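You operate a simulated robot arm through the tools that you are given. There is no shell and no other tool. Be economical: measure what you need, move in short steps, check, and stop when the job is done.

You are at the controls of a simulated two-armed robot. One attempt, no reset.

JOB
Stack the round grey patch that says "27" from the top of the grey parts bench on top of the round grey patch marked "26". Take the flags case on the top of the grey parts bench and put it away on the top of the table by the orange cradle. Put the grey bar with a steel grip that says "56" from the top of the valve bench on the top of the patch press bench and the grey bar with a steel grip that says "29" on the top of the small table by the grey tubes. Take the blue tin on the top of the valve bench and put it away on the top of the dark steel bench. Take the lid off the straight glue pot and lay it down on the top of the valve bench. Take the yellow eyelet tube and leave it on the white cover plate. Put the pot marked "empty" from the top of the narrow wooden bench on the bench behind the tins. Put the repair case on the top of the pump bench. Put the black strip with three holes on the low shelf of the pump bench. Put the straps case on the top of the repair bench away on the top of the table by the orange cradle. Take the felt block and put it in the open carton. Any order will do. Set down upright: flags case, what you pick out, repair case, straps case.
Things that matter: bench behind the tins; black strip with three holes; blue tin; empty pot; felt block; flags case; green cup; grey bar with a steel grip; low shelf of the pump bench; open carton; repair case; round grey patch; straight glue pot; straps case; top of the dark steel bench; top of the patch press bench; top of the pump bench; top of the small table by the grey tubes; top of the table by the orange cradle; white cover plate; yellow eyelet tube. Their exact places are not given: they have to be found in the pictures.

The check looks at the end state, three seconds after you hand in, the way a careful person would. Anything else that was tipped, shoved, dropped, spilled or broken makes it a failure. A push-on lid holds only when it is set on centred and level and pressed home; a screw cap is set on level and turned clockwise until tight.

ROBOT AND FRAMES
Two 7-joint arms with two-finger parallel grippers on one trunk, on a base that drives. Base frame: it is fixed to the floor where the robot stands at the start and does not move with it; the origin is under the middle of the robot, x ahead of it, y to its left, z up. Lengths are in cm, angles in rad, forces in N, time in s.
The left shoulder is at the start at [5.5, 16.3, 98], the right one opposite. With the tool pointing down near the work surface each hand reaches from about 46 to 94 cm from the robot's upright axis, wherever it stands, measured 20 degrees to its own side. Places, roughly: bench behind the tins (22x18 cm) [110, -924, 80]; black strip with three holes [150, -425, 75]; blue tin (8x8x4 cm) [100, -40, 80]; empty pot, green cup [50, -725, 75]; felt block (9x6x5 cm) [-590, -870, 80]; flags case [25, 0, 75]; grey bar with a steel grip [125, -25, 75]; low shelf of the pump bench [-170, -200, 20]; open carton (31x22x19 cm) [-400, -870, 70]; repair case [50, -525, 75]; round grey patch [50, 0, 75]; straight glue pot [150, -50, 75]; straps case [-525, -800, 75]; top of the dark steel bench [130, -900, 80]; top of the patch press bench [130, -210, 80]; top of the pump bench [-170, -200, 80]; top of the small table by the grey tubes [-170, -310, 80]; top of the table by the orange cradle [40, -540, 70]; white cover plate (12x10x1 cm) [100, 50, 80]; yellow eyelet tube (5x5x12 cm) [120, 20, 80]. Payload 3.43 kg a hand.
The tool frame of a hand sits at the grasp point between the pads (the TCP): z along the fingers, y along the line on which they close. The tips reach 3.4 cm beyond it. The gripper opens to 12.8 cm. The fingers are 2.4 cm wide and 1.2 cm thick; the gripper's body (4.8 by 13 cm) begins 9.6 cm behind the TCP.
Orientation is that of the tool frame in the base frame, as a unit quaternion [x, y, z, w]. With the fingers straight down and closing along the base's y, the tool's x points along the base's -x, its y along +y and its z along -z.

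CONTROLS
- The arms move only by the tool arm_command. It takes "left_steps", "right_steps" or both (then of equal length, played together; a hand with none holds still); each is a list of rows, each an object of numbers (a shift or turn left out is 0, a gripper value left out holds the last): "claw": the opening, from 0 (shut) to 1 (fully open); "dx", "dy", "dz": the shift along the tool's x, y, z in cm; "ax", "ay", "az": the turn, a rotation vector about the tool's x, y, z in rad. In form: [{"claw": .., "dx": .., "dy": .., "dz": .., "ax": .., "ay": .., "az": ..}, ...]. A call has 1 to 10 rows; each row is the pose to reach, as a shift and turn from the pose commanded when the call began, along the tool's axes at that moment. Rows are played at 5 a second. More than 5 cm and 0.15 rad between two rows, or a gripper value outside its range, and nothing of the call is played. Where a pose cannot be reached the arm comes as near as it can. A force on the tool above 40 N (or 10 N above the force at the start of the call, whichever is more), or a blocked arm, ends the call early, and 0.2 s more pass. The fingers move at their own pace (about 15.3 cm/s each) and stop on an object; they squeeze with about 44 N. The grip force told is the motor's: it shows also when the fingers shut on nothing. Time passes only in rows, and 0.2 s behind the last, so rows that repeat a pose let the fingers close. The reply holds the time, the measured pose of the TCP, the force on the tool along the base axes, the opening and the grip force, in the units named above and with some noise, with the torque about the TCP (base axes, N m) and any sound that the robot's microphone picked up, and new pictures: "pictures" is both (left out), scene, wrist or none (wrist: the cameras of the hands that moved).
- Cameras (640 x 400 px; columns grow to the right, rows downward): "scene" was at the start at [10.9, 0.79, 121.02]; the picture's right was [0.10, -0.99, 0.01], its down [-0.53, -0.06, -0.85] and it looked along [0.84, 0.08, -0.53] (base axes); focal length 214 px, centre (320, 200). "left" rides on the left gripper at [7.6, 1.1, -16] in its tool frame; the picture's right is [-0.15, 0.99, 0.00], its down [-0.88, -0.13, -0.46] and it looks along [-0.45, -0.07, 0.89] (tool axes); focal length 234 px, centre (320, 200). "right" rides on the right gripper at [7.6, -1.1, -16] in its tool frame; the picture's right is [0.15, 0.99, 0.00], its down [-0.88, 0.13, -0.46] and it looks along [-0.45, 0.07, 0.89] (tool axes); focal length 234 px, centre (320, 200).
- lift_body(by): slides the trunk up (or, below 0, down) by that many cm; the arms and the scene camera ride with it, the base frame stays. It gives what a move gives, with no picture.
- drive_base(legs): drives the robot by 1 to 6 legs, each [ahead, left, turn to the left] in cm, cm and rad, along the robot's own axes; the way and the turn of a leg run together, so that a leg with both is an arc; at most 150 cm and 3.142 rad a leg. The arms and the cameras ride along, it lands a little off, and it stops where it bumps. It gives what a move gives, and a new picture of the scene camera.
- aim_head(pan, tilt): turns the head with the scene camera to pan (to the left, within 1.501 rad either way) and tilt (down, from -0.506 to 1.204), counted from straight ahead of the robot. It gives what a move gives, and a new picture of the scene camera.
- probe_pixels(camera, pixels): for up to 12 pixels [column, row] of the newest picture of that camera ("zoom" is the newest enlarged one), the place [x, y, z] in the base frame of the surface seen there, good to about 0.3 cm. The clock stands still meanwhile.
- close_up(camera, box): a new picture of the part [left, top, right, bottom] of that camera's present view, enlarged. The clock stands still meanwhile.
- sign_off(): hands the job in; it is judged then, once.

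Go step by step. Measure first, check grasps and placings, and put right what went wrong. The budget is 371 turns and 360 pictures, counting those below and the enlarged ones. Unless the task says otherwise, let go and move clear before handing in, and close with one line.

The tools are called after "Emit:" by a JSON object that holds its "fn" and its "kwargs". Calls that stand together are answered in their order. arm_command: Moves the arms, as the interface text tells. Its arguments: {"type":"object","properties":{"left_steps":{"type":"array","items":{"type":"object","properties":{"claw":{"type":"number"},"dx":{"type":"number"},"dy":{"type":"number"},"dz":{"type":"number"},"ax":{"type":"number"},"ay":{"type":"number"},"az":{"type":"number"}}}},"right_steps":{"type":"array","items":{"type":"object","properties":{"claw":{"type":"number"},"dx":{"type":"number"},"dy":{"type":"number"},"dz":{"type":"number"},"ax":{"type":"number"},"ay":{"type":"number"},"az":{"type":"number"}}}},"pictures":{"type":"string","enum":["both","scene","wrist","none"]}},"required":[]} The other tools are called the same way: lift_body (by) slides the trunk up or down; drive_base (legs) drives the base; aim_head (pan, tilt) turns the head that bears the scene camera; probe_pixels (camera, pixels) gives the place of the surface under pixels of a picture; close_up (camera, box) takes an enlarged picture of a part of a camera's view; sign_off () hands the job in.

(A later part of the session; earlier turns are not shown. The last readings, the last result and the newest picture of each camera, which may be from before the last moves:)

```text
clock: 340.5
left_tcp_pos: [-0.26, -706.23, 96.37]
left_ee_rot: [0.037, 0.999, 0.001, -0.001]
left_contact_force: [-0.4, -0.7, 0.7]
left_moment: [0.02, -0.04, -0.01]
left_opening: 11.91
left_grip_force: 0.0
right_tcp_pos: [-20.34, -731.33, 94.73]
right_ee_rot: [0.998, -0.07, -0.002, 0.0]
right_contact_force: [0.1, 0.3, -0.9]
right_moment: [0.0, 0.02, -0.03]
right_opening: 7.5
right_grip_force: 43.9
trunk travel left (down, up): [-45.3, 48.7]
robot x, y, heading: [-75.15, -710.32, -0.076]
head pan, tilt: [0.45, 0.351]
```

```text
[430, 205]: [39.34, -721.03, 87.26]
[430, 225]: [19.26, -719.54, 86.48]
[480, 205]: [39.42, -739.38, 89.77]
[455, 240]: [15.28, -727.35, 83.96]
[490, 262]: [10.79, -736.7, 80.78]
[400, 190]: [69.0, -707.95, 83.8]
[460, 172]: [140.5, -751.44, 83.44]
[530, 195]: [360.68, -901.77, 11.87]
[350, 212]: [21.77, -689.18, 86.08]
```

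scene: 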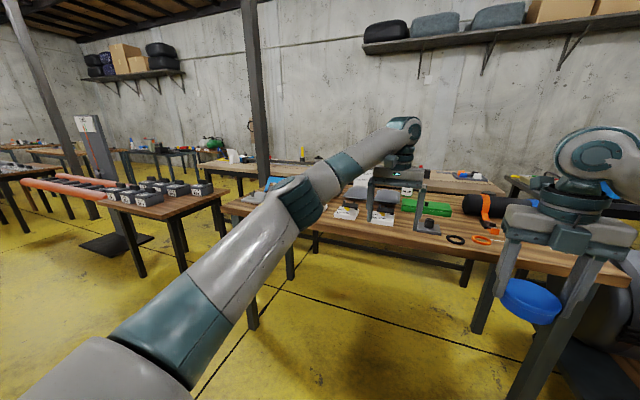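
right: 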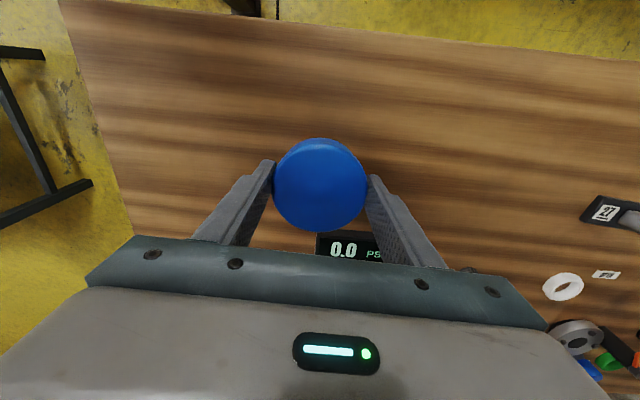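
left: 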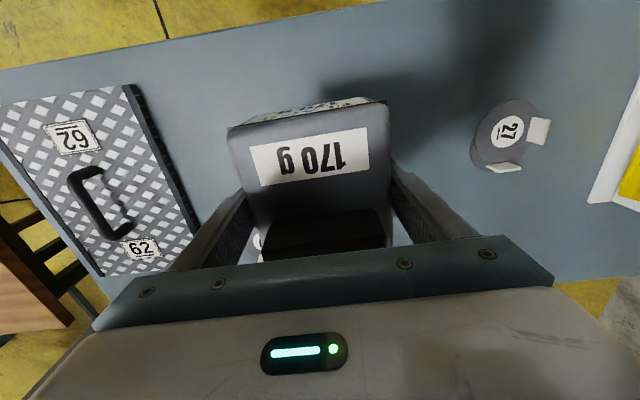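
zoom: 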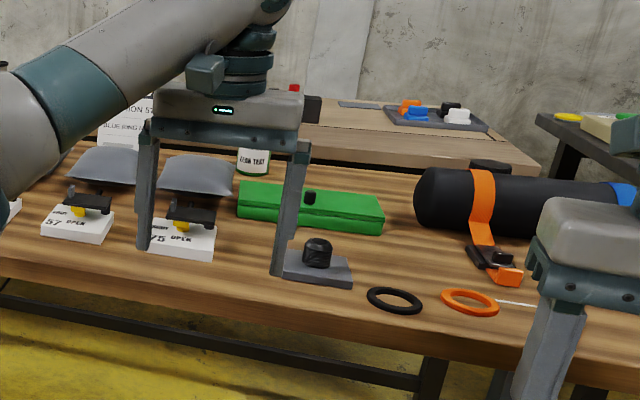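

I shift along to see the bench's hidden part.

Emit:
{"fn": "drive_base", "kwargs": {"legs": [[-10, -55, 0.075]]}}

Emit:
{"fn": "close_up", "kwargs": {"camera": "scene", "box": [150, 100, 470, 250]}}

```text
clock: 343.7
left_tcp_pos: [-13.4, -755.91, 96.48]
left_ee_rot: [0.011, 1.0, 0.001, -0.001]
left_contact_force: [-0.2, 0.7, 0.1]
left_moment: [0.04, -0.03, -0.01]
left_opening: 11.91
left_grip_force: 0.1
right_tcp_pos: [-31.96, -781.77, 94.62]
right_ee_rot: [0.999, -0.042, -0.001, -0.001]
right_contact_force: [0.5, -0.1, -0.5]
right_moment: [0.01, -0.03, 0.02]
right_opening: 7.5
right_grip_force: 43.4
trunk travel left (down, up): [-45.3, 48.7]
robot x, y, heading: [-87.7, -763.82, -0.018]
head pan, tilt: [0.45, 0.351]
```

scene: 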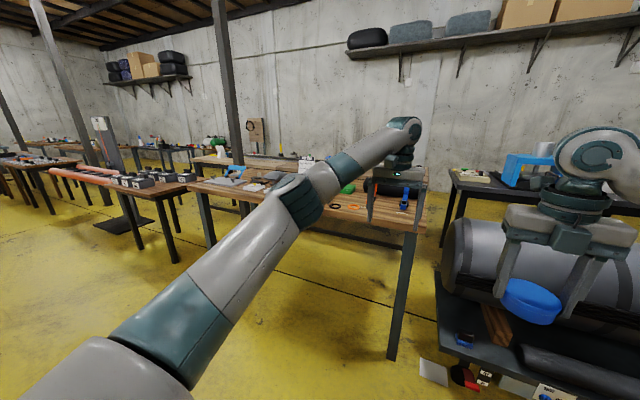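

```text
2.00 times, centred on (310, 175) of scene
```

zoom: 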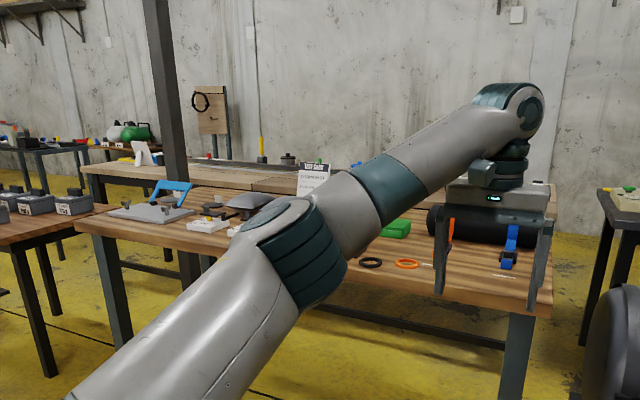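

Emit:
{"fn": "arm_command", "kwargs": {"left_steps": [{"dz": -4, "dx": 3}, {"dz": -8, "dx": 6, "dy": 4}, {"dz": -10, "dx": 9, "dy": 8}, {"dz": -10, "dx": 12, "dy": 12}, {"dz": -10, "dx": 15, "dy": 16}], "pictures": "none"}}

Emit:
{"fn": "aim_head", "kwargs": {"pan": 0.3, "tilt": 0.35}}

Emit:
{"fn": "close_up", "kwargs": {"camera": "scene", "box": [260, 120, 480, 260]}}

```text
refused: row 2 steps farther than a row can; nothing moved
```

```text
clock: 344.4
left_tcp_pos: [-13.33, -755.8, 96.46]
left_ee_rot: [0.01, 1.0, 0.001, -0.001]
left_contact_force: [-0.3, -0.3, 1.0]
left_moment: [0.01, 0.04, 0.01]
left_opening: 11.91
left_grip_force: 0.2
right_tcp_pos: [-31.94, -781.78, 94.72]
right_ee_rot: [0.999, -0.042, -0.001, -0.001]
right_contact_force: [-0.6, -0.5, -1.2]
right_moment: [0.0, 0.01, -0.01]
right_opening: 7.52
right_grip_force: 43.5
trunk travel left (down, up): [-45.3, 48.7]
robot x, y, heading: [-87.82, -763.61, -0.017]
head pan, tilt: [0.3, 0.351]
```

scene: 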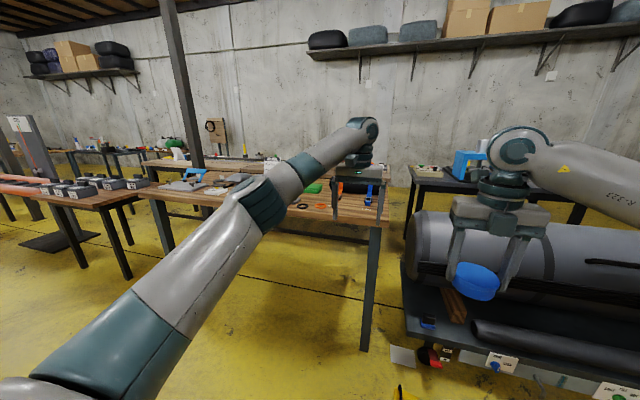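

```text
2.86 times, centred on (370, 190) of scene
```

zoom: 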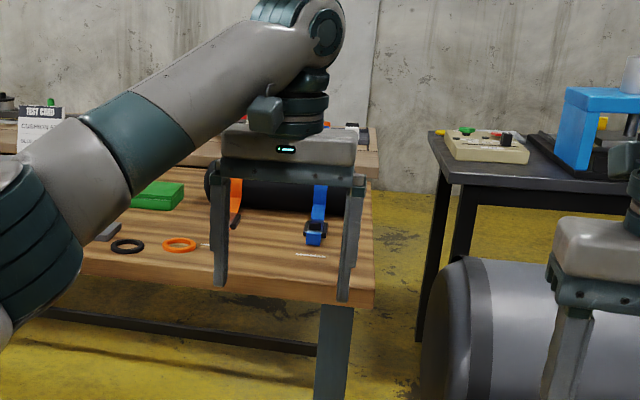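

I raise the trunk for a view from above and go back opposite the bench's middle.

Emit:
{"fn": "lift_body", "kwargs": {"by": 45}}

Emit:
{"fn": "drive_base", "kwargs": {"legs": [[0, 25, 0]]}}

Emit:
{"fn": "aim_head", "kwargs": {"pan": 0.1, "tilt": 0.6}}

Emit:
{"fn": "close_up", "kwargs": {"camera": "scene", "box": [160, 100, 480, 300]}}

```text
refused: 45 is not a number from -40 to 40
```

```text
clock: 346.3
left_tcp_pos: [-12.87, -729.66, 96.51]
left_ee_rot: [0.009, 1.0, 0.001, -0.001]
left_contact_force: [-0.1, 0.4, 0.6]
left_moment: [-0.03, 0.02, 0.0]
left_opening: 11.88
left_grip_force: 0.2
right_tcp_pos: [-31.19, -755.87, 94.73]
right_ee_rot: [0.999, -0.04, -0.002, 0.001]
right_contact_force: [-0.9, -0.2, -1.9]
right_moment: [-0.03, -0.04, -0.02]
right_opening: 7.5
right_grip_force: 44.1
trunk travel left (down, up): [-45.3, 48.7]
robot x, y, heading: [-87.77, -738.23, -0.021]
head pan, tilt: [0.3, 0.351]
```

scene: 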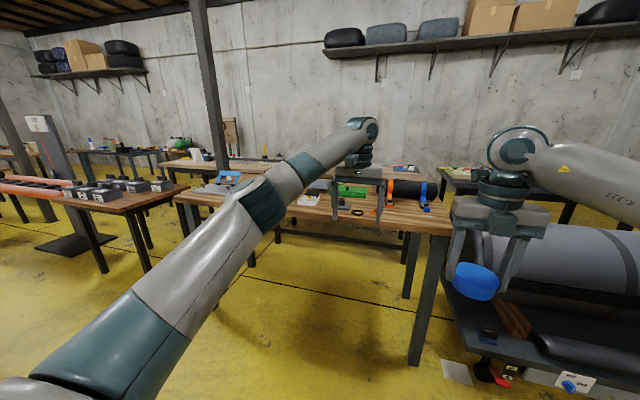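

```text
clock: 347.0
left_tcp_pos: [-12.77, -729.64, 96.34]
left_ee_rot: [0.009, 1.0, 0.001, -0.001]
left_contact_force: [0.6, -0.5, -0.2]
left_moment: [-0.02, 0.01, 0.04]
left_opening: 11.89
left_grip_force: 0.1
right_tcp_pos: [-31.31, -755.75, 94.71]
right_ee_rot: [0.999, -0.04, -0.002, 0.0]
right_contact_force: [-0.4, -0.4, -1.7]
right_moment: [0.0, 0.0, 0.03]
right_opening: 7.5
right_grip_force: 43.8
trunk travel left (down, up): [-45.3, 48.7]
robot x, y, heading: [-87.5, -738.16, -0.021]
head pan, tilt: [0.099, 0.6]
```

scene: 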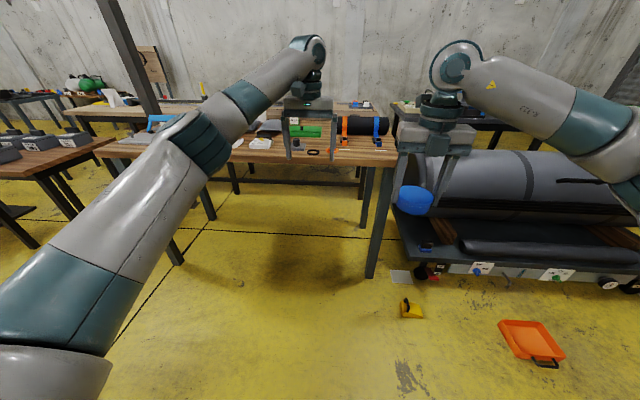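

```text
2.00 times, centred on (320, 200) of scene
```

zoom: 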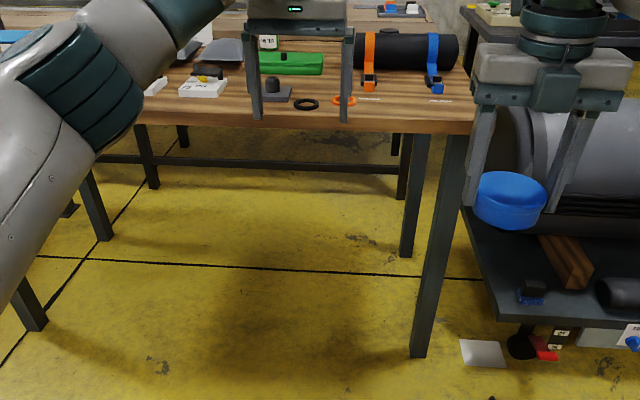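

I lift the trunk and drive the left wrist camera over the bench to look at what stands behind the green box.

Emit:
{"fn": "lift_body", "kwargs": {"by": 20}}

Emit:
{"fn": "drive_base", "kwargs": {"legs": [[38, 8, 0]]}}

Emit:
{"fn": "close_up", "kwargs": {"camera": "left", "box": [0, 0, 640, 400]}}

Emit:
{"fn": "close_up", "kwargs": {"camera": "scene", "box": [200, 100, 440, 250]}}

```text
clock: 349.2
left_tcp_pos: [-12.77, -729.61, 116.38]
left_ee_rot: [0.008, 1.0, 0.001, -0.001]
left_contact_force: [-0.3, -0.3, 0.4]
left_moment: [-0.01, 0.02, 0.0]
left_opening: 11.91
left_grip_force: 0.0
right_tcp_pos: [-31.16, -755.77, 114.72]
right_ee_rot: [0.999, -0.041, -0.002, -0.001]
right_contact_force: [0.2, 0.2, -1.0]
right_moment: [-0.04, -0.03, -0.04]
right_opening: 7.51
right_grip_force: 43.8
trunk travel left (down, up): [-65.3, 28.7]
robot x, y, heading: [-87.18, -737.9, -0.018]
head pan, tilt: [0.099, 0.6]
```

```text
clock: 351.6
left_tcp_pos: [25.24, -722.6, 116.42]
left_ee_rot: [0.011, 1.0, 0.0, 0.001]
left_contact_force: [0.0, 0.4, -0.3]
left_moment: [-0.02, -0.03, -0.02]
left_opening: 11.89
left_grip_force: 0.1
right_tcp_pos: [6.71, -748.79, 114.67]
right_ee_rot: [0.999, -0.041, -0.002, -0.001]
right_contact_force: [-0.7, -0.7, -1.0]
right_moment: [0.0, 0.01, 0.0]
right_opening: 7.49
right_grip_force: 44.1
trunk travel left (down, up): [-65.3, 28.7]
robot x, y, heading: [-49.51, -730.89, -0.022]
head pan, tilt: [0.099, 0.6]
```

scene: 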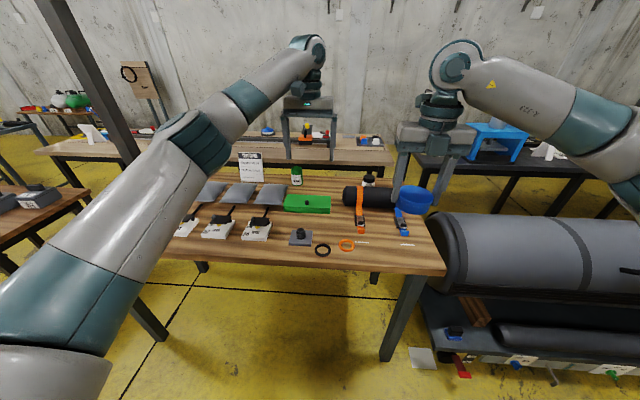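

```text
1.00 times, centred on (320, 200) of left (not enlarged: the box is as wide or as high as the picture)
```

zoom: 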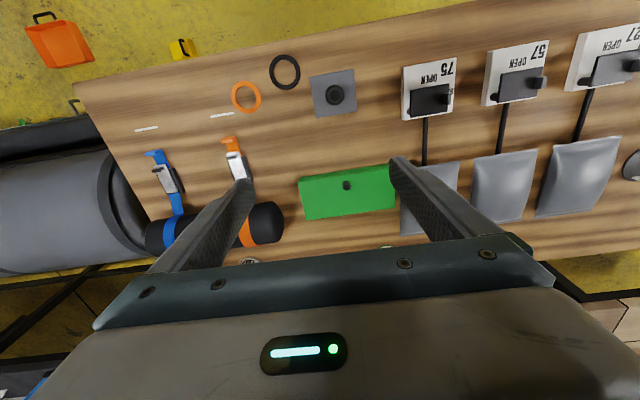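

```text
2.67 times, centred on (320, 175) of scene
```

zoom: 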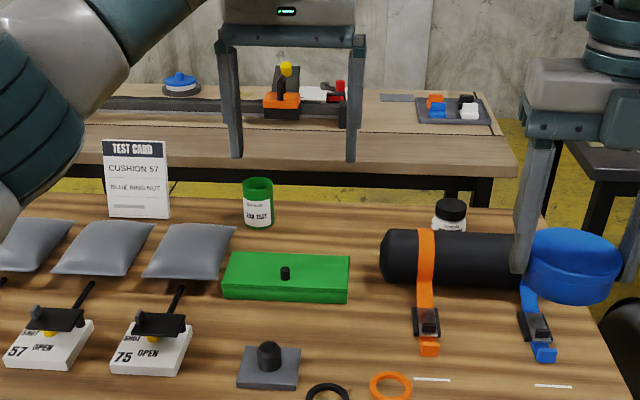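

Behind the roll stands a white pot with a black lid at zoom (449,215), and the green cup at (257,200). I zoom on both.

Emit:
{"fn": "close_up", "kwargs": {"camera": "scene", "box": [345, 160, 395, 195]}}

Emit:
{"fn": "probe_pixels", "kwargs": {"camera": "scene", "pixels": [[369, 176], [369, 183], [363, 180], [375, 180], [360, 187], [297, 177], [297, 165], [303, 182], [355, 190]]}}

```text
11.43 times, centred on (370, 178) of scene
```

zoom: 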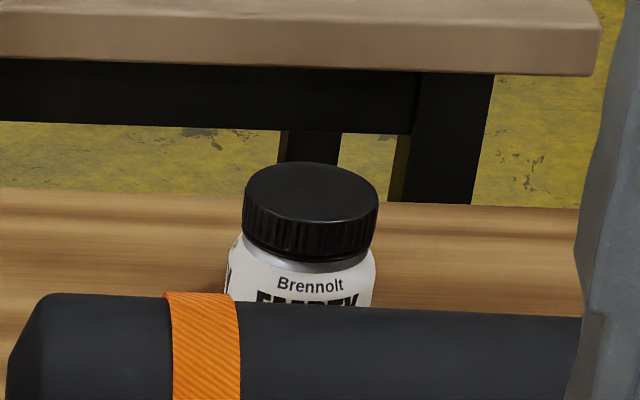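

```text
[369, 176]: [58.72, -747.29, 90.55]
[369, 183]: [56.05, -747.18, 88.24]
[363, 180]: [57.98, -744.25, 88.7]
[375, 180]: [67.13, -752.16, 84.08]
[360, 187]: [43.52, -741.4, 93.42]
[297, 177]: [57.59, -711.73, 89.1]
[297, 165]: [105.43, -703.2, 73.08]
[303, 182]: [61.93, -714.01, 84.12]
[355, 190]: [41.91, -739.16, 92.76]
```

Emit:
{"fn": "close_up", "kwargs": {"camera": "scene", "box": [280, 155, 320, 190]}}

Emit:
{"fn": "close_up", "kwargs": {"camera": "right", "box": [0, 0, 640, 400]}}

```text
11.43 times, centred on (300, 172) of scene
```

zoom: 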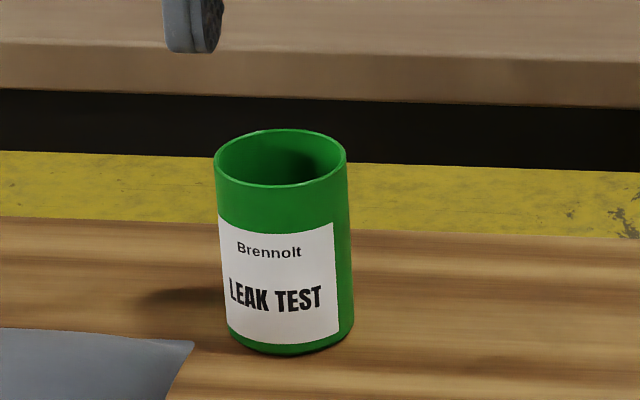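

```text
1.00 times, centred on (320, 200) of right (not enlarged: the box is as wide or as high as the picture)
```

zoom: 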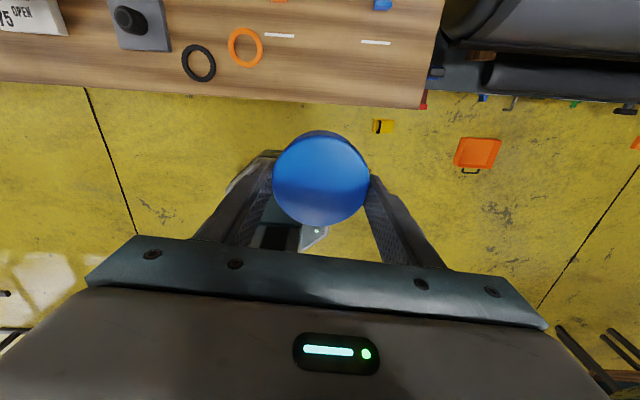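

The cup is an open "LEAK TEST" cup; the pot's label ends in "…TY" but is half hidden by the roll. I raise the trunk to read it from higher.

Emit:
{"fn": "lift_body", "kwargs": {"by": 28}}

Emit:
{"fn": "aim_head", "kwargs": {"pan": 0.0, "tilt": 0.8}}

```text
clock: 354.5
left_tcp_pos: [25.2, -722.55, 144.48]
left_ee_rot: [0.011, 1.0, 0.001, 0.0]
left_contact_force: [0.2, -0.6, 0.3]
left_moment: [0.01, 0.02, -0.02]
left_opening: 11.91
left_grip_force: 0.0
right_tcp_pos: [6.81, -748.65, 142.69]
right_ee_rot: [0.999, -0.042, -0.001, -0.001]
right_contact_force: [-0.7, 1.0, -1.4]
right_moment: [-0.01, 0.02, 0.0]
right_opening: 7.54
right_grip_force: 44.1
trunk travel left (down, up): [-93.3, 0.7]
robot x, y, heading: [-49.54, -731.0, -0.022]
head pan, tilt: [0.099, 0.6]
```

```text
clock: 355.2
left_tcp_pos: [25.24, -722.59, 144.4]
left_ee_rot: [0.01, 1.0, 0.001, -0.001]
left_contact_force: [0.0, 0.3, 0.6]
left_moment: [0.01, 0.02, 0.01]
left_opening: 11.86
left_grip_force: 0.1
right_tcp_pos: [6.79, -748.73, 142.77]
right_ee_rot: [0.999, -0.042, -0.002, -0.001]
right_contact_force: [0.4, 0.2, -1.2]
right_moment: [-0.02, 0.01, -0.04]
right_opening: 7.54
right_grip_force: 44.1
trunk travel left (down, up): [-93.3, 0.7]
robot x, y, heading: [-49.32, -731.1, -0.018]
head pan, tilt: [0.0, 0.799]
```

scene: 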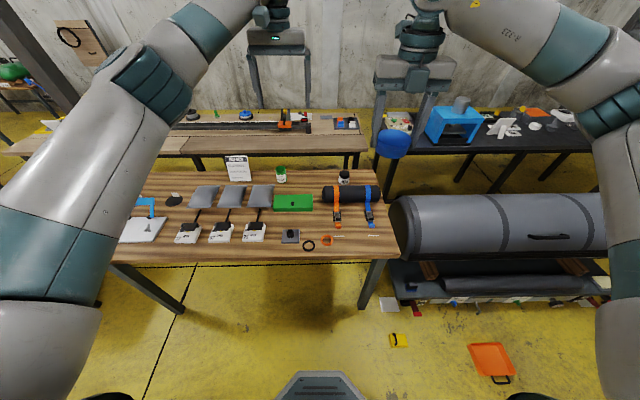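

Emit:
{"fn": "close_up", "kwargs": {"camera": "scene", "box": [325, 162, 365, 192]}}

Emit:
{"fn": "probe_pixels", "kwargs": {"camera": "zoom", "pixels": [[320, 140], [320, 250], [320, 230], [260, 160], [385, 160], [150, 230], [300, 340], [100, 200]]}}

```text
13.33 times, centred on (345, 177) of scene
```

zoom: 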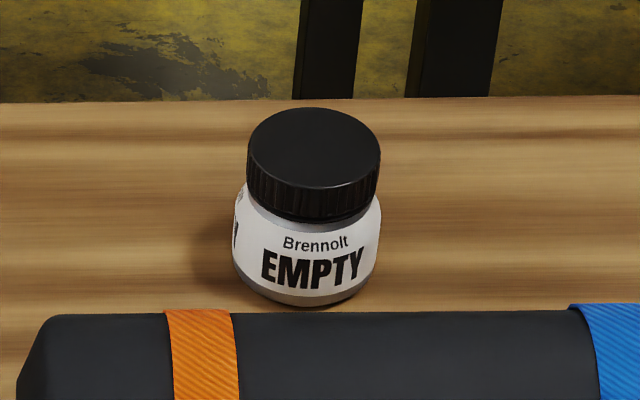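

```text
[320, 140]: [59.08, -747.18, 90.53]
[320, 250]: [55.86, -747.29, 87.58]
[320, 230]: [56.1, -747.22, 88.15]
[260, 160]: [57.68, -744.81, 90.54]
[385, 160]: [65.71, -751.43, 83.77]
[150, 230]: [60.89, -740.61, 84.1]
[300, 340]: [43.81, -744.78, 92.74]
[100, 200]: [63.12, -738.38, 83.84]
```

It reads "EMPTY", a screw-capped pot at (58.5,−747.2). I check the cylinder rack at right before moving in, and lower the trunk.

Emit:
{"fn": "probe_pixels", "kwargs": {"camera": "scene", "pixels": [[395, 215], [420, 250], [400, 285], [430, 305], [365, 300], [385, 250], [135, 250], [500, 298]]}}

Emit:
{"fn": "lift_body", "kwargs": {"by": -36}}

```text
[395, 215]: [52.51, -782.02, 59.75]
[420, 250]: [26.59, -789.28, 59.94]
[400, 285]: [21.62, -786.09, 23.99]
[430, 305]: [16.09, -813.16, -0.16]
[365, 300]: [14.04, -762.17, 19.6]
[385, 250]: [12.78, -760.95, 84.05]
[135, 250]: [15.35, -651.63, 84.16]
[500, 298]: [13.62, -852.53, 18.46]
```

```text
clock: 358.7
left_tcp_pos: [25.07, -722.56, 108.61]
left_ee_rot: [0.01, 1.0, 0.001, 0.0]
left_contact_force: [0.5, -0.2, 0.2]
left_moment: [0.0, 0.02, 0.0]
left_opening: 11.92
left_grip_force: 0.1
right_tcp_pos: [6.84, -748.79, 106.75]
right_ee_rot: [0.999, -0.042, -0.002, 0.0]
right_contact_force: [0.4, 0.4, -1.3]
right_moment: [-0.02, -0.02, -0.01]
right_opening: 7.52
right_grip_force: 43.9
trunk travel left (down, up): [-57.3, 36.7]
robot x, y, heading: [-49.67, -730.82, -0.025]
head pan, tilt: [0.0, 0.799]
```

I move to about (−28,−762), keeping the base short of the bench leg, and raise nothing else.

Emit:
{"fn": "drive_base", "kwargs": {"legs": [[0, -31, 0.02], [22, 0, 0]]}}

Emit:
{"fn": "close_up", "kwargs": {"camera": "left", "box": [0, 0, 640, 400]}}

```text
clock: 361.8
left_tcp_pos: [40.63, -751.97, 108.36]
left_ee_rot: [0.006, 1.0, 0.001, -0.002]
left_contact_force: [0.7, 0.2, -0.7]
left_moment: [-0.04, 0.06, -0.01]
left_opening: 11.88
left_grip_force: 0.0
right_tcp_pos: [22.5, -778.16, 106.49]
right_ee_rot: [0.999, -0.036, -0.004, 0.0]
right_contact_force: [1.0, 0.4, -2.0]
right_moment: [-0.02, 0.11, -0.02]
right_opening: 7.51
right_grip_force: 44.2
trunk travel left (down, up): [-57.3, 36.7]
robot x, y, heading: [-34.31, -761.23, -0.014]
head pan, tilt: [0.0, 0.799]
stopped in leg 2: the robot was blocked; the commanded pose is now the measured one
```

scene: 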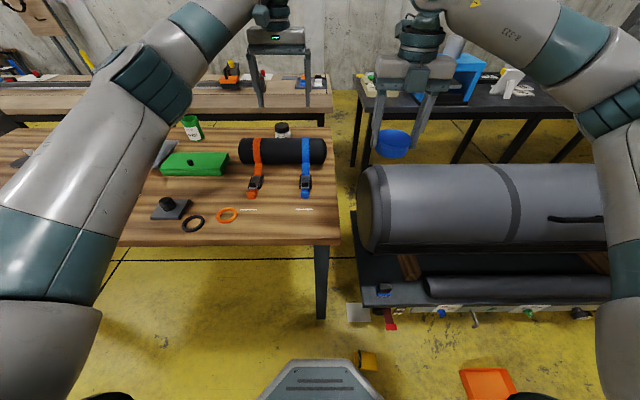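

```text
1.00 times, centred on (320, 200) of left (not enlarged: the box is as wide or as high as the picture)
```

zoom: 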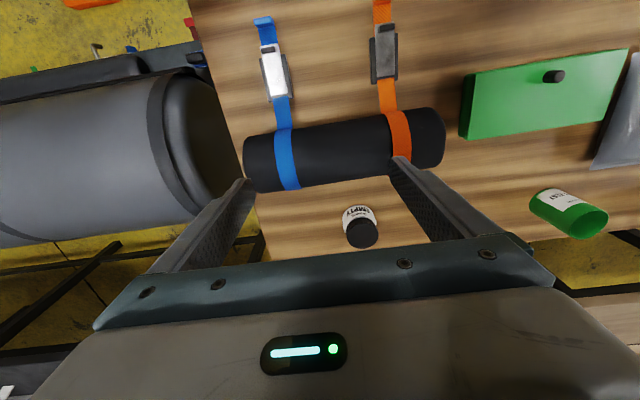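

The base was stopped at x=−34. I check the small yellow thing on the floor near the base at (367,360).

Emit:
{"fn": "probe_pixels", "kwargs": {"camera": "scene", "pixels": [[367, 360], [360, 352], [375, 368], [345, 375], [370, 395], [320, 290], [355, 315], [470, 372]]}}

Emit:
{"fn": "close_up", "kwargs": {"camera": "scene", "box": [260, 280, 460, 400]}}

```text
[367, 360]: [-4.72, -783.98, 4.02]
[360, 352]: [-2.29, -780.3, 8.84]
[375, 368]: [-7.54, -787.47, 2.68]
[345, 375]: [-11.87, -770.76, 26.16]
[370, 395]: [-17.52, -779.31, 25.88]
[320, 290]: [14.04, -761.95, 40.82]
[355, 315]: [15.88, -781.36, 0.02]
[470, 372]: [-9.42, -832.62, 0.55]
```

```text
3.20 times, centred on (360, 340) of scene
```

zoom: 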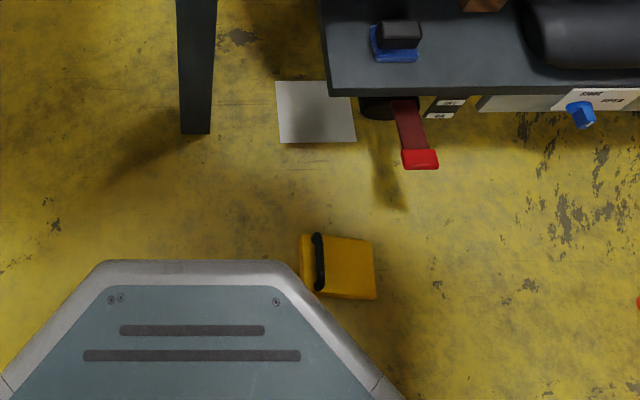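

The yellow box seems unmoved but is in the way. I back off, go opposite the bench's middle and approach turned to the right, so the pot is on the left hand's side.

Emit:
{"fn": "drive_base", "kwargs": {"legs": [[-9, 0, 0.015], [0, 50, 0], [24, 0, 0], [0, 0, -0.7]]}}

Emit:
{"fn": "close_up", "kwargs": {"camera": "left", "box": [0, 0, 640, 400]}}

```text
clock: 368.6
left_tcp_pos: [44.94, -750.48, 108.61]
left_ee_rot: [0.329, 0.944, 0.001, 0.001]
left_contact_force: [0.0, -0.3, -0.6]
left_moment: [0.0, 0.02, 0.03]
left_opening: 11.88
left_grip_force: 0.0
right_tcp_pos: [14.52, -759.85, 106.8]
right_ee_rot: [0.933, -0.359, -0.001, -0.002]
right_contact_force: [-0.1, -0.5, -1.2]
right_moment: [-0.03, -0.04, -0.02]
right_opening: 7.52
right_grip_force: 43.6
trunk travel left (down, up): [-57.3, 36.7]
robot x, y, heading: [-19.88, -711.52, -0.671]
head pan, tilt: [0.0, 0.799]
```

scene: 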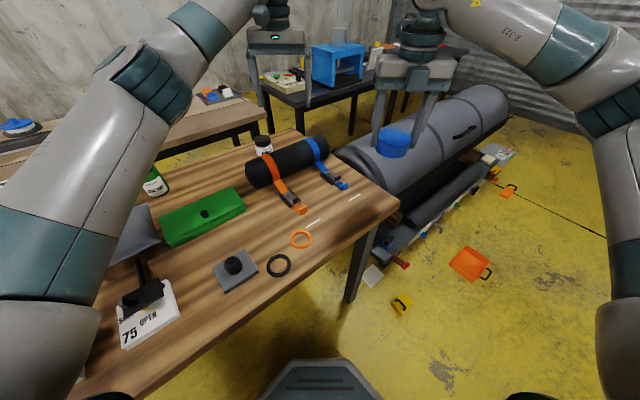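

```text
1.00 times, centred on (320, 200) of left (not enlarged: the box is as wide or as high as the picture)
```

zoom: 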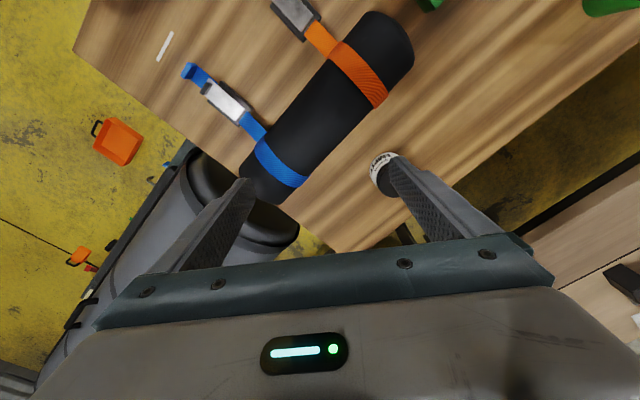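

Now the pot is in easy reach. I move the left hand over it.

Emit:
{"fn": "arm_command", "kwargs": {"left_steps": [{"dx": -2.9, "dy": 3.7, "claw": 0.62}, {"dx": -5.8, "dy": 7.4}, {"dx": -8.6, "dy": 11}, {"dx": -8.6, "dy": 11, "dz": 4}, {"dx": -8.6, "dy": 11, "dz": 8}, {"dx": -8.6, "dy": 11, "dz": 8}], "pictures": "wrist"}}

```text
clock: 370.0
left_tcp_pos: [57.91, -746.9, 100.56]
left_ee_rot: [0.331, 0.944, 0.002, 0.001]
left_contact_force: [-0.1, 0.4, 0.5]
left_moment: [0.02, -0.02, 0.0]
left_opening: 7.96
left_grip_force: 0.0
left hand out of reach, approached as far as the arm can: row 2, 3, 4, 5, 6
right_tcp_pos: [14.34, -760.04, 106.9]
right_ee_rot: [0.933, -0.36, 0.001, -0.001]
right_contact_force: [0.0, -0.3, -1.3]
right_moment: [0.01, -0.01, -0.02]
right_opening: 7.53
right_grip_force: 44.6
trunk travel left (down, up): [-57.3, 36.7]
robot x, y, heading: [-19.21, -711.47, -0.673]
head pan, tilt: [0.0, 0.799]
```

left: 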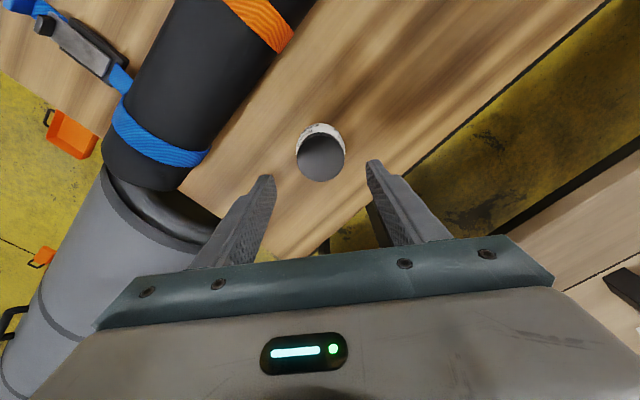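

Emit:
{"fn": "probe_pixels", "kwargs": {"camera": "left", "pixels": [[320, 158], [297, 155], [344, 155], [320, 135], [320, 181], [190, 160]]}}

```text
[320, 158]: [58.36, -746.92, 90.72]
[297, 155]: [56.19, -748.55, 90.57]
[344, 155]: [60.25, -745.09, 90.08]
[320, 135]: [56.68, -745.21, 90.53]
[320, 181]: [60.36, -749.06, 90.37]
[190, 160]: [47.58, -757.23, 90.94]
```

Centred. I descend, grip the pot and lift.

Emit:
{"fn": "arm_command", "kwargs": {"left_steps": [{"dx": -0.3, "dy": 0.2, "dz": 4}, {"dx": -0.3, "dy": 0.2, "dz": 8}, {"dx": -0.3, "dy": 0.2, "dz": 11}, {"dx": -0.3, "dy": 0.2, "dz": 12.2}, {"dx": -0.3, "dy": 0.2, "dz": 12.2, "claw": 0.3}, {"dx": -0.3, "dy": 0.2, "dz": 12.2, "claw": 0.2}, {"dx": -0.3, "dy": 0.2, "dz": 12.2, "claw": 0.2}, {"dx": -0.3, "dy": 0.2, "dz": 9, "claw": 0.2}, {"dx": -0.3, "dy": 0.2, "dz": 4, "claw": 0.2}, {"dx": -0.3, "dy": 0.2, "dz": 0, "claw": 0.2}], "pictures": "wrist"}}

```text
clock: 372.2
left_tcp_pos: [58.72, -745.92, 100.52]
left_ee_rot: [0.33, 0.944, 0.001, 0.003]
left_contact_force: [-0.1, 0.2, -1.2]
left_moment: [-0.01, 0.03, 0.01]
left_opening: 6.02
left_grip_force: 43.9
left hand out of reach, approached as far as the arm can: row 2, 3, 4, 5, 6, 7, 8, 9
right_tcp_pos: [14.46, -759.99, 106.78]
right_ee_rot: [0.933, -0.359, -0.001, -0.001]
right_contact_force: [-0.6, -0.1, -1.1]
right_moment: [-0.03, -0.01, 0.01]
right_opening: 7.49
right_grip_force: 44.7
trunk travel left (down, up): [-57.3, 36.7]
robot x, y, heading: [-19.07, -711.25, -0.672]
head pan, tilt: [0.0, 0.799]
```

left: 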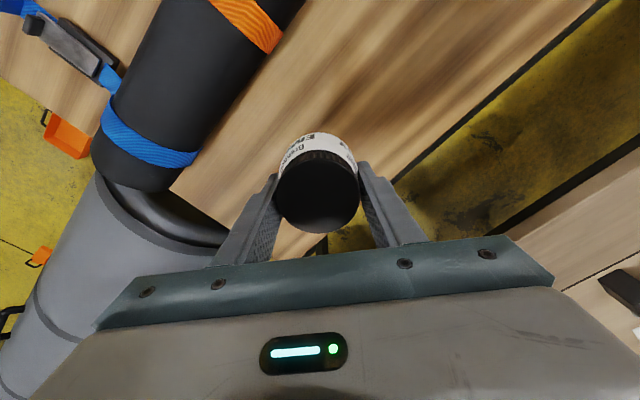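

The pot is held. I lift it, back out into the aisle and look toward the far end for a way to the dark steel bench.

Emit:
{"fn": "arm_command", "kwargs": {"left_steps": [{"dz": -3, "dx": 2}, {"dz": -6, "dx": 4}, {"dz": -7, "dx": 6}], "pictures": "none"}}

Emit:
{"fn": "drive_base", "kwargs": {"legs": [[-55, 0, 0], [0, -30, -0.3], [40, 0, 0]]}}

Emit:
{"fn": "aim_head", "kwargs": {"pan": 0.2, "tilt": 0.3}}

```text
clock: 373.0
left_tcp_pos: [56.69, -745.05, 108.24]
left_ee_rot: [0.33, 0.944, 0.001, 0.0]
left_contact_force: [-0.1, -0.1, -0.8]
left_moment: [-0.02, 0.0, 0.01]
left_opening: 5.99
left_grip_force: 44.4
left hand out of reach, approached as far as the arm can: row 1, 2, 3
right_tcp_pos: [14.49, -760.11, 106.81]
right_ee_rot: [0.933, -0.359, -0.002, -0.002]
right_contact_force: [0.0, 0.1, -1.1]
right_moment: [0.03, 0.0, 0.05]
right_opening: 7.49
right_grip_force: 43.6
trunk travel left (down, up): [-57.3, 36.7]
robot x, y, heading: [-19.03, -711.52, -0.679]
head pan, tilt: [0.0, 0.799]
```

```text
clock: 379.9
left_tcp_pos: [1.03, -785.75, 108.2]
left_ee_rot: [0.465, 0.885, 0.001, 0.0]
left_contact_force: [-0.6, 0.2, -0.8]
left_moment: [0.0, 0.01, 0.0]
left_opening: 6.0
left_grip_force: 44.5
right_tcp_pos: [-43.83, -787.6, 106.81]
right_ee_rot: [0.87, -0.493, 0.0, -0.002]
right_contact_force: [1.6, 0.6, -0.4]
right_moment: [-0.03, 0.01, 0.03]
right_opening: 7.55
right_grip_force: 44.4
trunk travel left (down, up): [-57.3, 36.7]
robot x, y, heading: [-62.31, -731.75, -0.969]
head pan, tilt: [0.0, 0.799]
```

scene: 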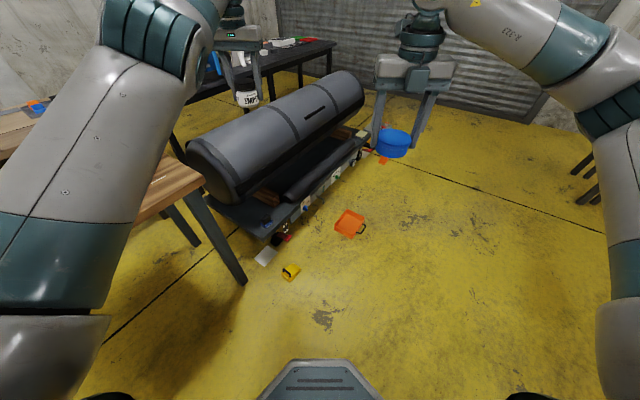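

```text
clock: 380.9
left_tcp_pos: [0.87, -785.75, 108.1]
left_ee_rot: [0.466, 0.885, 0.001, -0.001]
left_contact_force: [1.0, 0.3, -0.4]
left_moment: [-0.02, -0.01, 0.0]
left_opening: 6.03
left_grip_force: 43.7
right_tcp_pos: [-43.69, -787.76, 106.83]
right_ee_rot: [0.87, -0.492, 0.0, -0.001]
right_contact_force: [-0.4, -1.3, -1.5]
right_moment: [-0.04, 0.02, 0.0]
right_opening: 7.52
right_grip_force: 43.7
trunk travel left (down, up): [-57.3, 36.7]
robot x, y, heading: [-62.35, -731.64, -0.974]
head pan, tilt: [0.201, 0.3]
```

scene: 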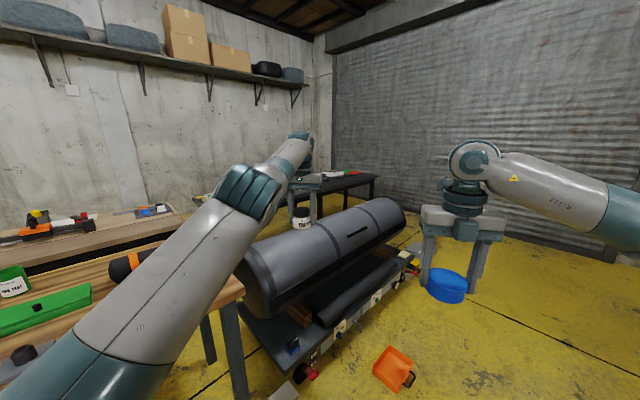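

Emit:
{"fn": "probe_pixels", "kwargs": {"camera": "scene", "pixels": [[403, 215], [372, 178], [320, 195], [410, 250], [420, 200], [500, 150], [415, 280], [390, 380], [440, 240], [375, 200]]}}

Emit:
{"fn": "close_up", "kwargs": {"camera": "scene", "box": [270, 150, 430, 260]}}

```text
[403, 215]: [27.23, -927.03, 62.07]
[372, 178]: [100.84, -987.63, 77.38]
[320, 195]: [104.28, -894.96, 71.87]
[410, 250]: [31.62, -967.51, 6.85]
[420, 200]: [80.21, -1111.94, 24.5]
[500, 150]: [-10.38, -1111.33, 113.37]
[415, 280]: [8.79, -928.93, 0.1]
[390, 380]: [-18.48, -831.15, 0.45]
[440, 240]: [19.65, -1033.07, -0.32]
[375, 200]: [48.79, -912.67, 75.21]
```

```text
3.64 times, centred on (350, 205) of scene
```

zoom: 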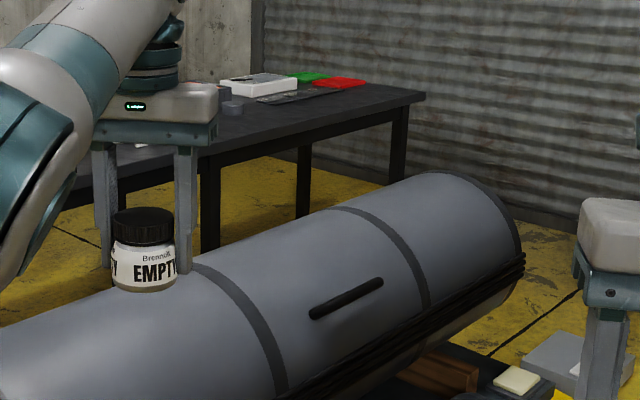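

There is open floor at the far end (wall y=−1111, dark bench ends at y≈−988). I go round the rack's end and face the dark bench from its south end.

Emit:
{"fn": "drive_base", "kwargs": {"legs": [[0, 0, 0.97], [0, -150, 0], [0, -150, 0], [0, -12, 0]]}}

Emit:
{"fn": "aim_head", "kwargs": {"pan": 0.4, "tilt": 0.45}}

```text
clock: 398.6
left_tcp_pos: [26.06, -1017.38, 108.27]
left_ee_rot: [-0.019, 1.0, 0.001, -0.001]
left_contact_force: [0.3, 0.0, -1.1]
left_moment: [0.01, -0.02, 0.04]
left_opening: 5.97
left_grip_force: 44.3
right_tcp_pos: [3.91, -1056.35, 106.76]
right_ee_rot: [1.0, -0.01, -0.002, -0.002]
right_contact_force: [-0.1, 0.1, -1.2]
right_moment: [-0.01, 0.01, -0.02]
right_opening: 7.52
right_grip_force: 44.3
trunk travel left (down, up): [-57.3, 36.7]
robot x, y, heading: [-53.22, -1041.88, 0.041]
head pan, tilt: [0.201, 0.3]
```

scene: 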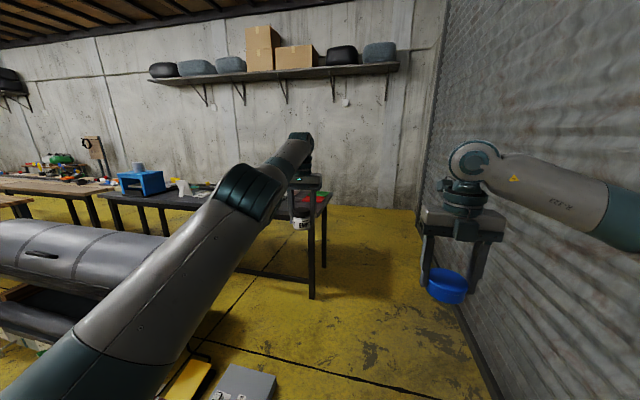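

```text
clock: 399.4
left_tcp_pos: [26.0, -1017.46, 108.17]
left_ee_rot: [-0.02, 1.0, 0.0, -0.001]
left_contact_force: [-0.2, -0.3, -0.7]
left_moment: [-0.01, 0.02, 0.0]
left_opening: 5.99
left_grip_force: 43.9
right_tcp_pos: [3.99, -1056.42, 106.78]
right_ee_rot: [1.0, -0.011, -0.002, -0.001]
right_contact_force: [1.2, -0.7, -1.5]
right_moment: [-0.04, -0.01, 0.02]
right_opening: 7.51
right_grip_force: 43.6
trunk travel left (down, up): [-57.3, 36.7]
robot x, y, heading: [-53.42, -1042.06, 0.037]
head pan, tilt: [0.4, 0.45]
```

scene: 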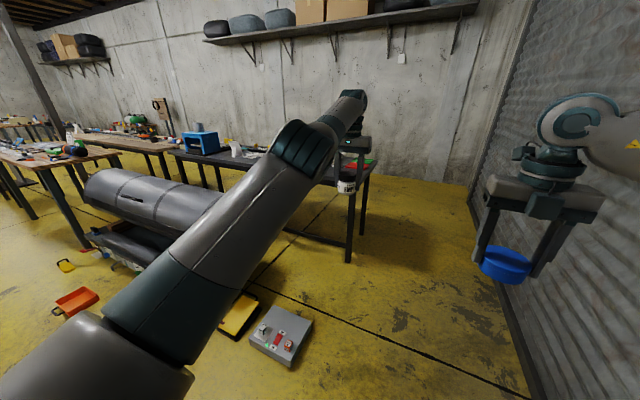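

Emit:
{"fn": "probe_pixels", "kwargs": {"camera": "scene", "pixels": [[290, 366], [250, 343], [313, 318], [225, 335], [372, 163], [348, 262], [280, 340]]}}

```text
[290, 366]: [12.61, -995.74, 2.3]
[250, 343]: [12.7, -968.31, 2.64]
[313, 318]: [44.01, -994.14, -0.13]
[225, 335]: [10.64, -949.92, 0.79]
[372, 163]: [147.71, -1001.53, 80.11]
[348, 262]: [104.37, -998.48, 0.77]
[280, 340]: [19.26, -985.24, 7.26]
```

Path along y≈−1055 is clear. I drive to x≈125 and turn to face +y.

Emit:
{"fn": "drive_base", "kwargs": {"legs": [[0, -12, -0.04], [150, 0, 0], [28, 0, 0], [0, 0, 1.571]]}}

Emit:
{"fn": "aim_head", "kwargs": {"pan": 0.0, "tilt": 0.65}}

```text
clock: 413.1
left_tcp_pos: [105.75, -977.36, 108.17]
left_ee_rot: [-0.704, 0.71, 0.0, -0.001]
left_contact_force: [0.3, 0.3, -1.3]
left_moment: [0.01, 0.0, -0.02]
left_opening: 5.94
left_grip_force: 44.0
right_tcp_pos: [143.48, -1001.22, 106.79]
right_ee_rot: [0.732, 0.681, -0.002, 0.0]
right_contact_force: [-0.4, 0.6, -1.0]
right_moment: [-0.03, 0.01, -0.02]
right_opening: 7.54
right_grip_force: 44.2
trunk travel left (down, up): [-57.3, 36.7]
robot x, y, heading: [126.16, -1057.58, 1.559]
head pan, tilt: [0.4, 0.45]
```

scene: 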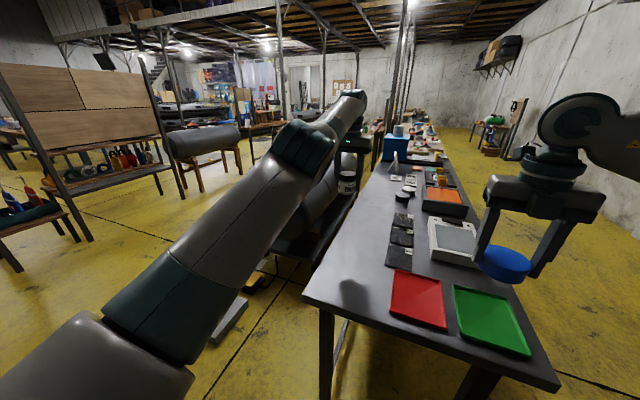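

```text
clock: 414.0
left_tcp_pos: [105.7, -977.19, 108.09]
left_ee_rot: [-0.704, 0.711, 0.0, -0.001]
left_contact_force: [0.5, 0.2, -0.9]
left_moment: [0.02, -0.01, -0.01]
left_opening: 5.95
left_grip_force: 44.1
right_tcp_pos: [143.47, -1001.33, 106.81]
right_ee_rot: [0.732, 0.681, -0.001, 0.0]
right_contact_force: [-0.7, -0.4, -1.5]
right_moment: [-0.02, -0.03, 0.0]
right_opening: 7.52
right_grip_force: 44.1
trunk travel left (down, up): [-57.3, 36.7]
robot x, y, heading: [126.28, -1057.81, 1.56]
head pan, tilt: [0.0, 0.649]
```

scene: 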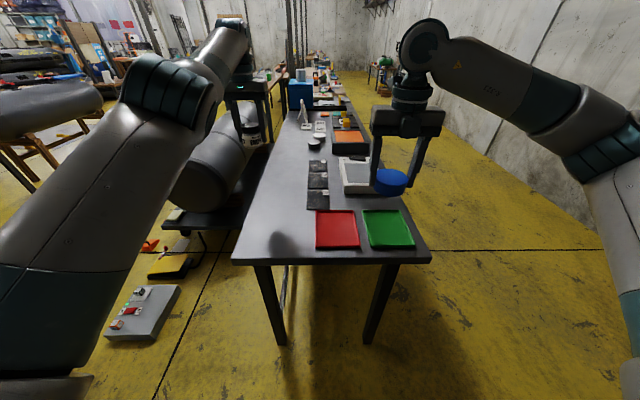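

Emit:
{"fn": "close_up", "kwargs": {"camera": "scene", "box": [220, 60, 440, 270]}}

Emit:
{"fn": "close_up", "kwargs": {"camera": "scene", "box": [250, 90, 380, 180]}}

```text
1.90 times, centred on (330, 165) of scene
```

zoom: 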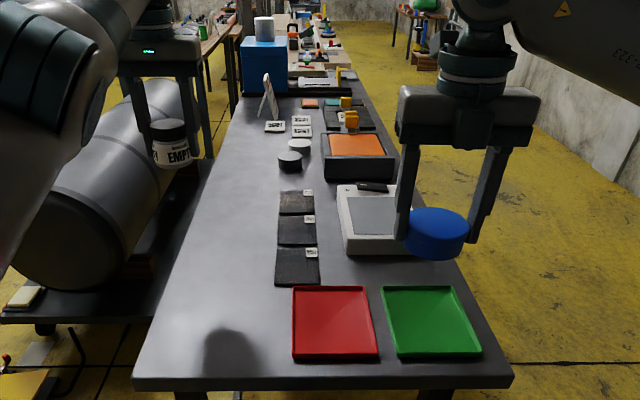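

```text
4.44 times, centred on (315, 135) of scene
```

zoom: 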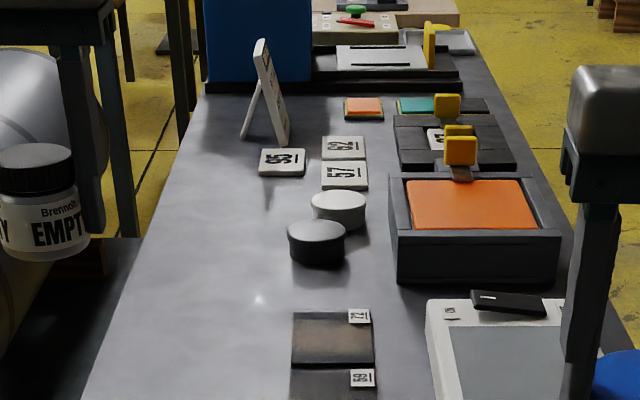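

Emit:
{"fn": "probe_pixels", "kwargs": {"camera": "zoom", "pixels": [[316, 235], [340, 205], [285, 240], [365, 210], [345, 170], [282, 160], [300, 310], [270, 140], [200, 250], [180, 150], [450, 200], [110, 330]]}}

```text
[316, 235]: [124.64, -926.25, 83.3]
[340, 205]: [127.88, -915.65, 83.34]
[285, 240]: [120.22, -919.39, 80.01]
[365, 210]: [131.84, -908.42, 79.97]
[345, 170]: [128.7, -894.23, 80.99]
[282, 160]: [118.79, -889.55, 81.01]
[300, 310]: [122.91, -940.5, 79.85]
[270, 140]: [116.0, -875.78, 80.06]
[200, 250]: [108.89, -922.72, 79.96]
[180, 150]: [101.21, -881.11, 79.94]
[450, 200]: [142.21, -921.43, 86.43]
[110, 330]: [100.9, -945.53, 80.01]
```

The two tins stand at (124.6,−926) and (127.9,−915.6); the spot behind them is around (110,−924). I go round to the bench's east side, facing −x.

Emit:
{"fn": "drive_base", "kwargs": {"legs": [[0, -82, 0], [60, 0, 0], [0, 0, 1.575], [0, -92, 0]]}}

Emit:
{"fn": "close_up", "kwargs": {"camera": "scene", "box": [140, 100, 460, 260]}}

```text
clock: 429.7
left_tcp_pos: [131.77, -924.67, 108.22]
left_ee_rot: [1.0, -0.02, 0.001, 0.0]
left_contact_force: [0.1, 0.0, -0.3]
left_moment: [0.01, -0.02, 0.0]
left_opening: 5.92
left_grip_force: 43.9
right_tcp_pos: [157.08, -887.66, 106.73]
right_ee_rot: [0.052, 0.999, -0.002, 0.002]
right_contact_force: [-0.7, 0.8, -1.2]
right_moment: [-0.04, 0.0, 0.01]
right_opening: 7.52
right_grip_force: 44.0
trunk travel left (down, up): [-57.3, 36.7]
robot x, y, heading: [212.84, -906.51, 3.103]
head pan, tilt: [0.0, 0.649]
```

scene: 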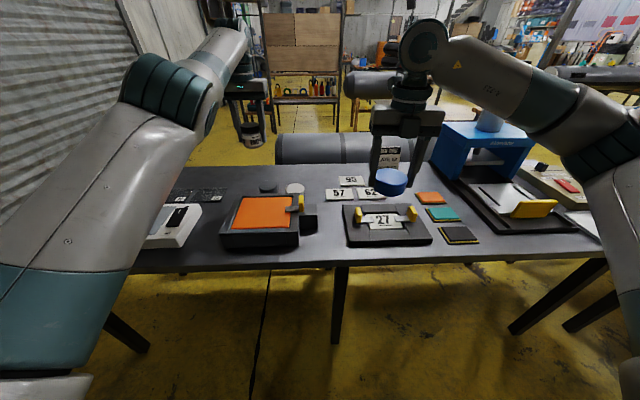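

```text
2.00 times, centred on (300, 180) of scene
```

zoom: 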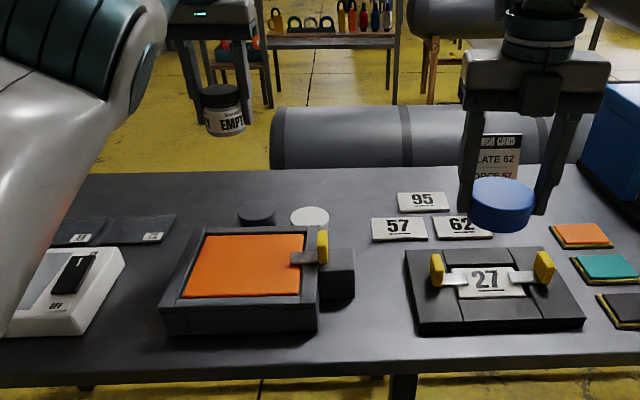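

Emit:
{"fn": "probe_pixels", "kwargs": {"camera": "scene", "pixels": [[338, 300], [340, 340], [300, 262], [270, 185], [295, 187], [268, 160], [180, 195], [320, 162]]}}

```text
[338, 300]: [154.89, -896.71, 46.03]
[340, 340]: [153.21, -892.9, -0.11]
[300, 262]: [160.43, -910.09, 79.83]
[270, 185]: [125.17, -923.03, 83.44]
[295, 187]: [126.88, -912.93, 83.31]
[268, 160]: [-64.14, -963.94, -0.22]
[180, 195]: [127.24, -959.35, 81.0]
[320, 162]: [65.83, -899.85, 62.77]
```

The bench leg is at x≈155, so 17 cm ahead is safe. I drive and bring the pot over (109.5,−924).

Emit:
{"fn": "drive_base", "kwargs": {"legs": [[17, 0, 0.03]]}}

```text
clock: 431.1
left_tcp_pos: [115.81, -926.98, 108.08]
left_ee_rot: [1.0, -0.003, 0.001, 0.001]
left_contact_force: [1.1, -0.9, -0.1]
left_moment: [-0.02, -0.05, 0.03]
left_opening: 5.94
left_grip_force: 43.9
right_tcp_pos: [139.81, -889.12, 106.78]
right_ee_rot: [0.034, 0.999, -0.001, 0.002]
right_contact_force: [-0.3, 0.2, -1.2]
right_moment: [0.01, -0.02, -0.03]
right_opening: 7.53
right_grip_force: 43.9
trunk travel left (down, up): [-57.3, 36.7]
robot x, y, heading: [196.21, -905.95, 3.134]
head pan, tilt: [0.0, 0.649]
```

scene: 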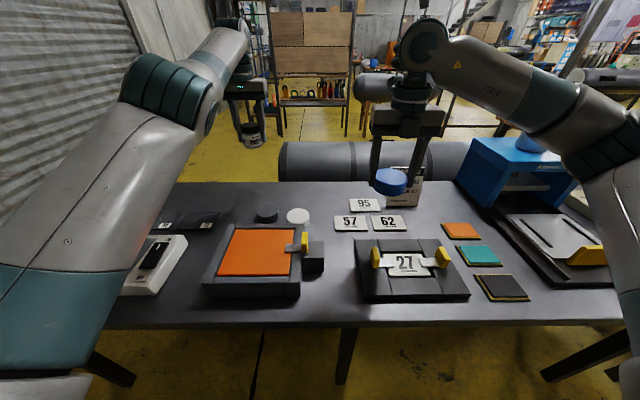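

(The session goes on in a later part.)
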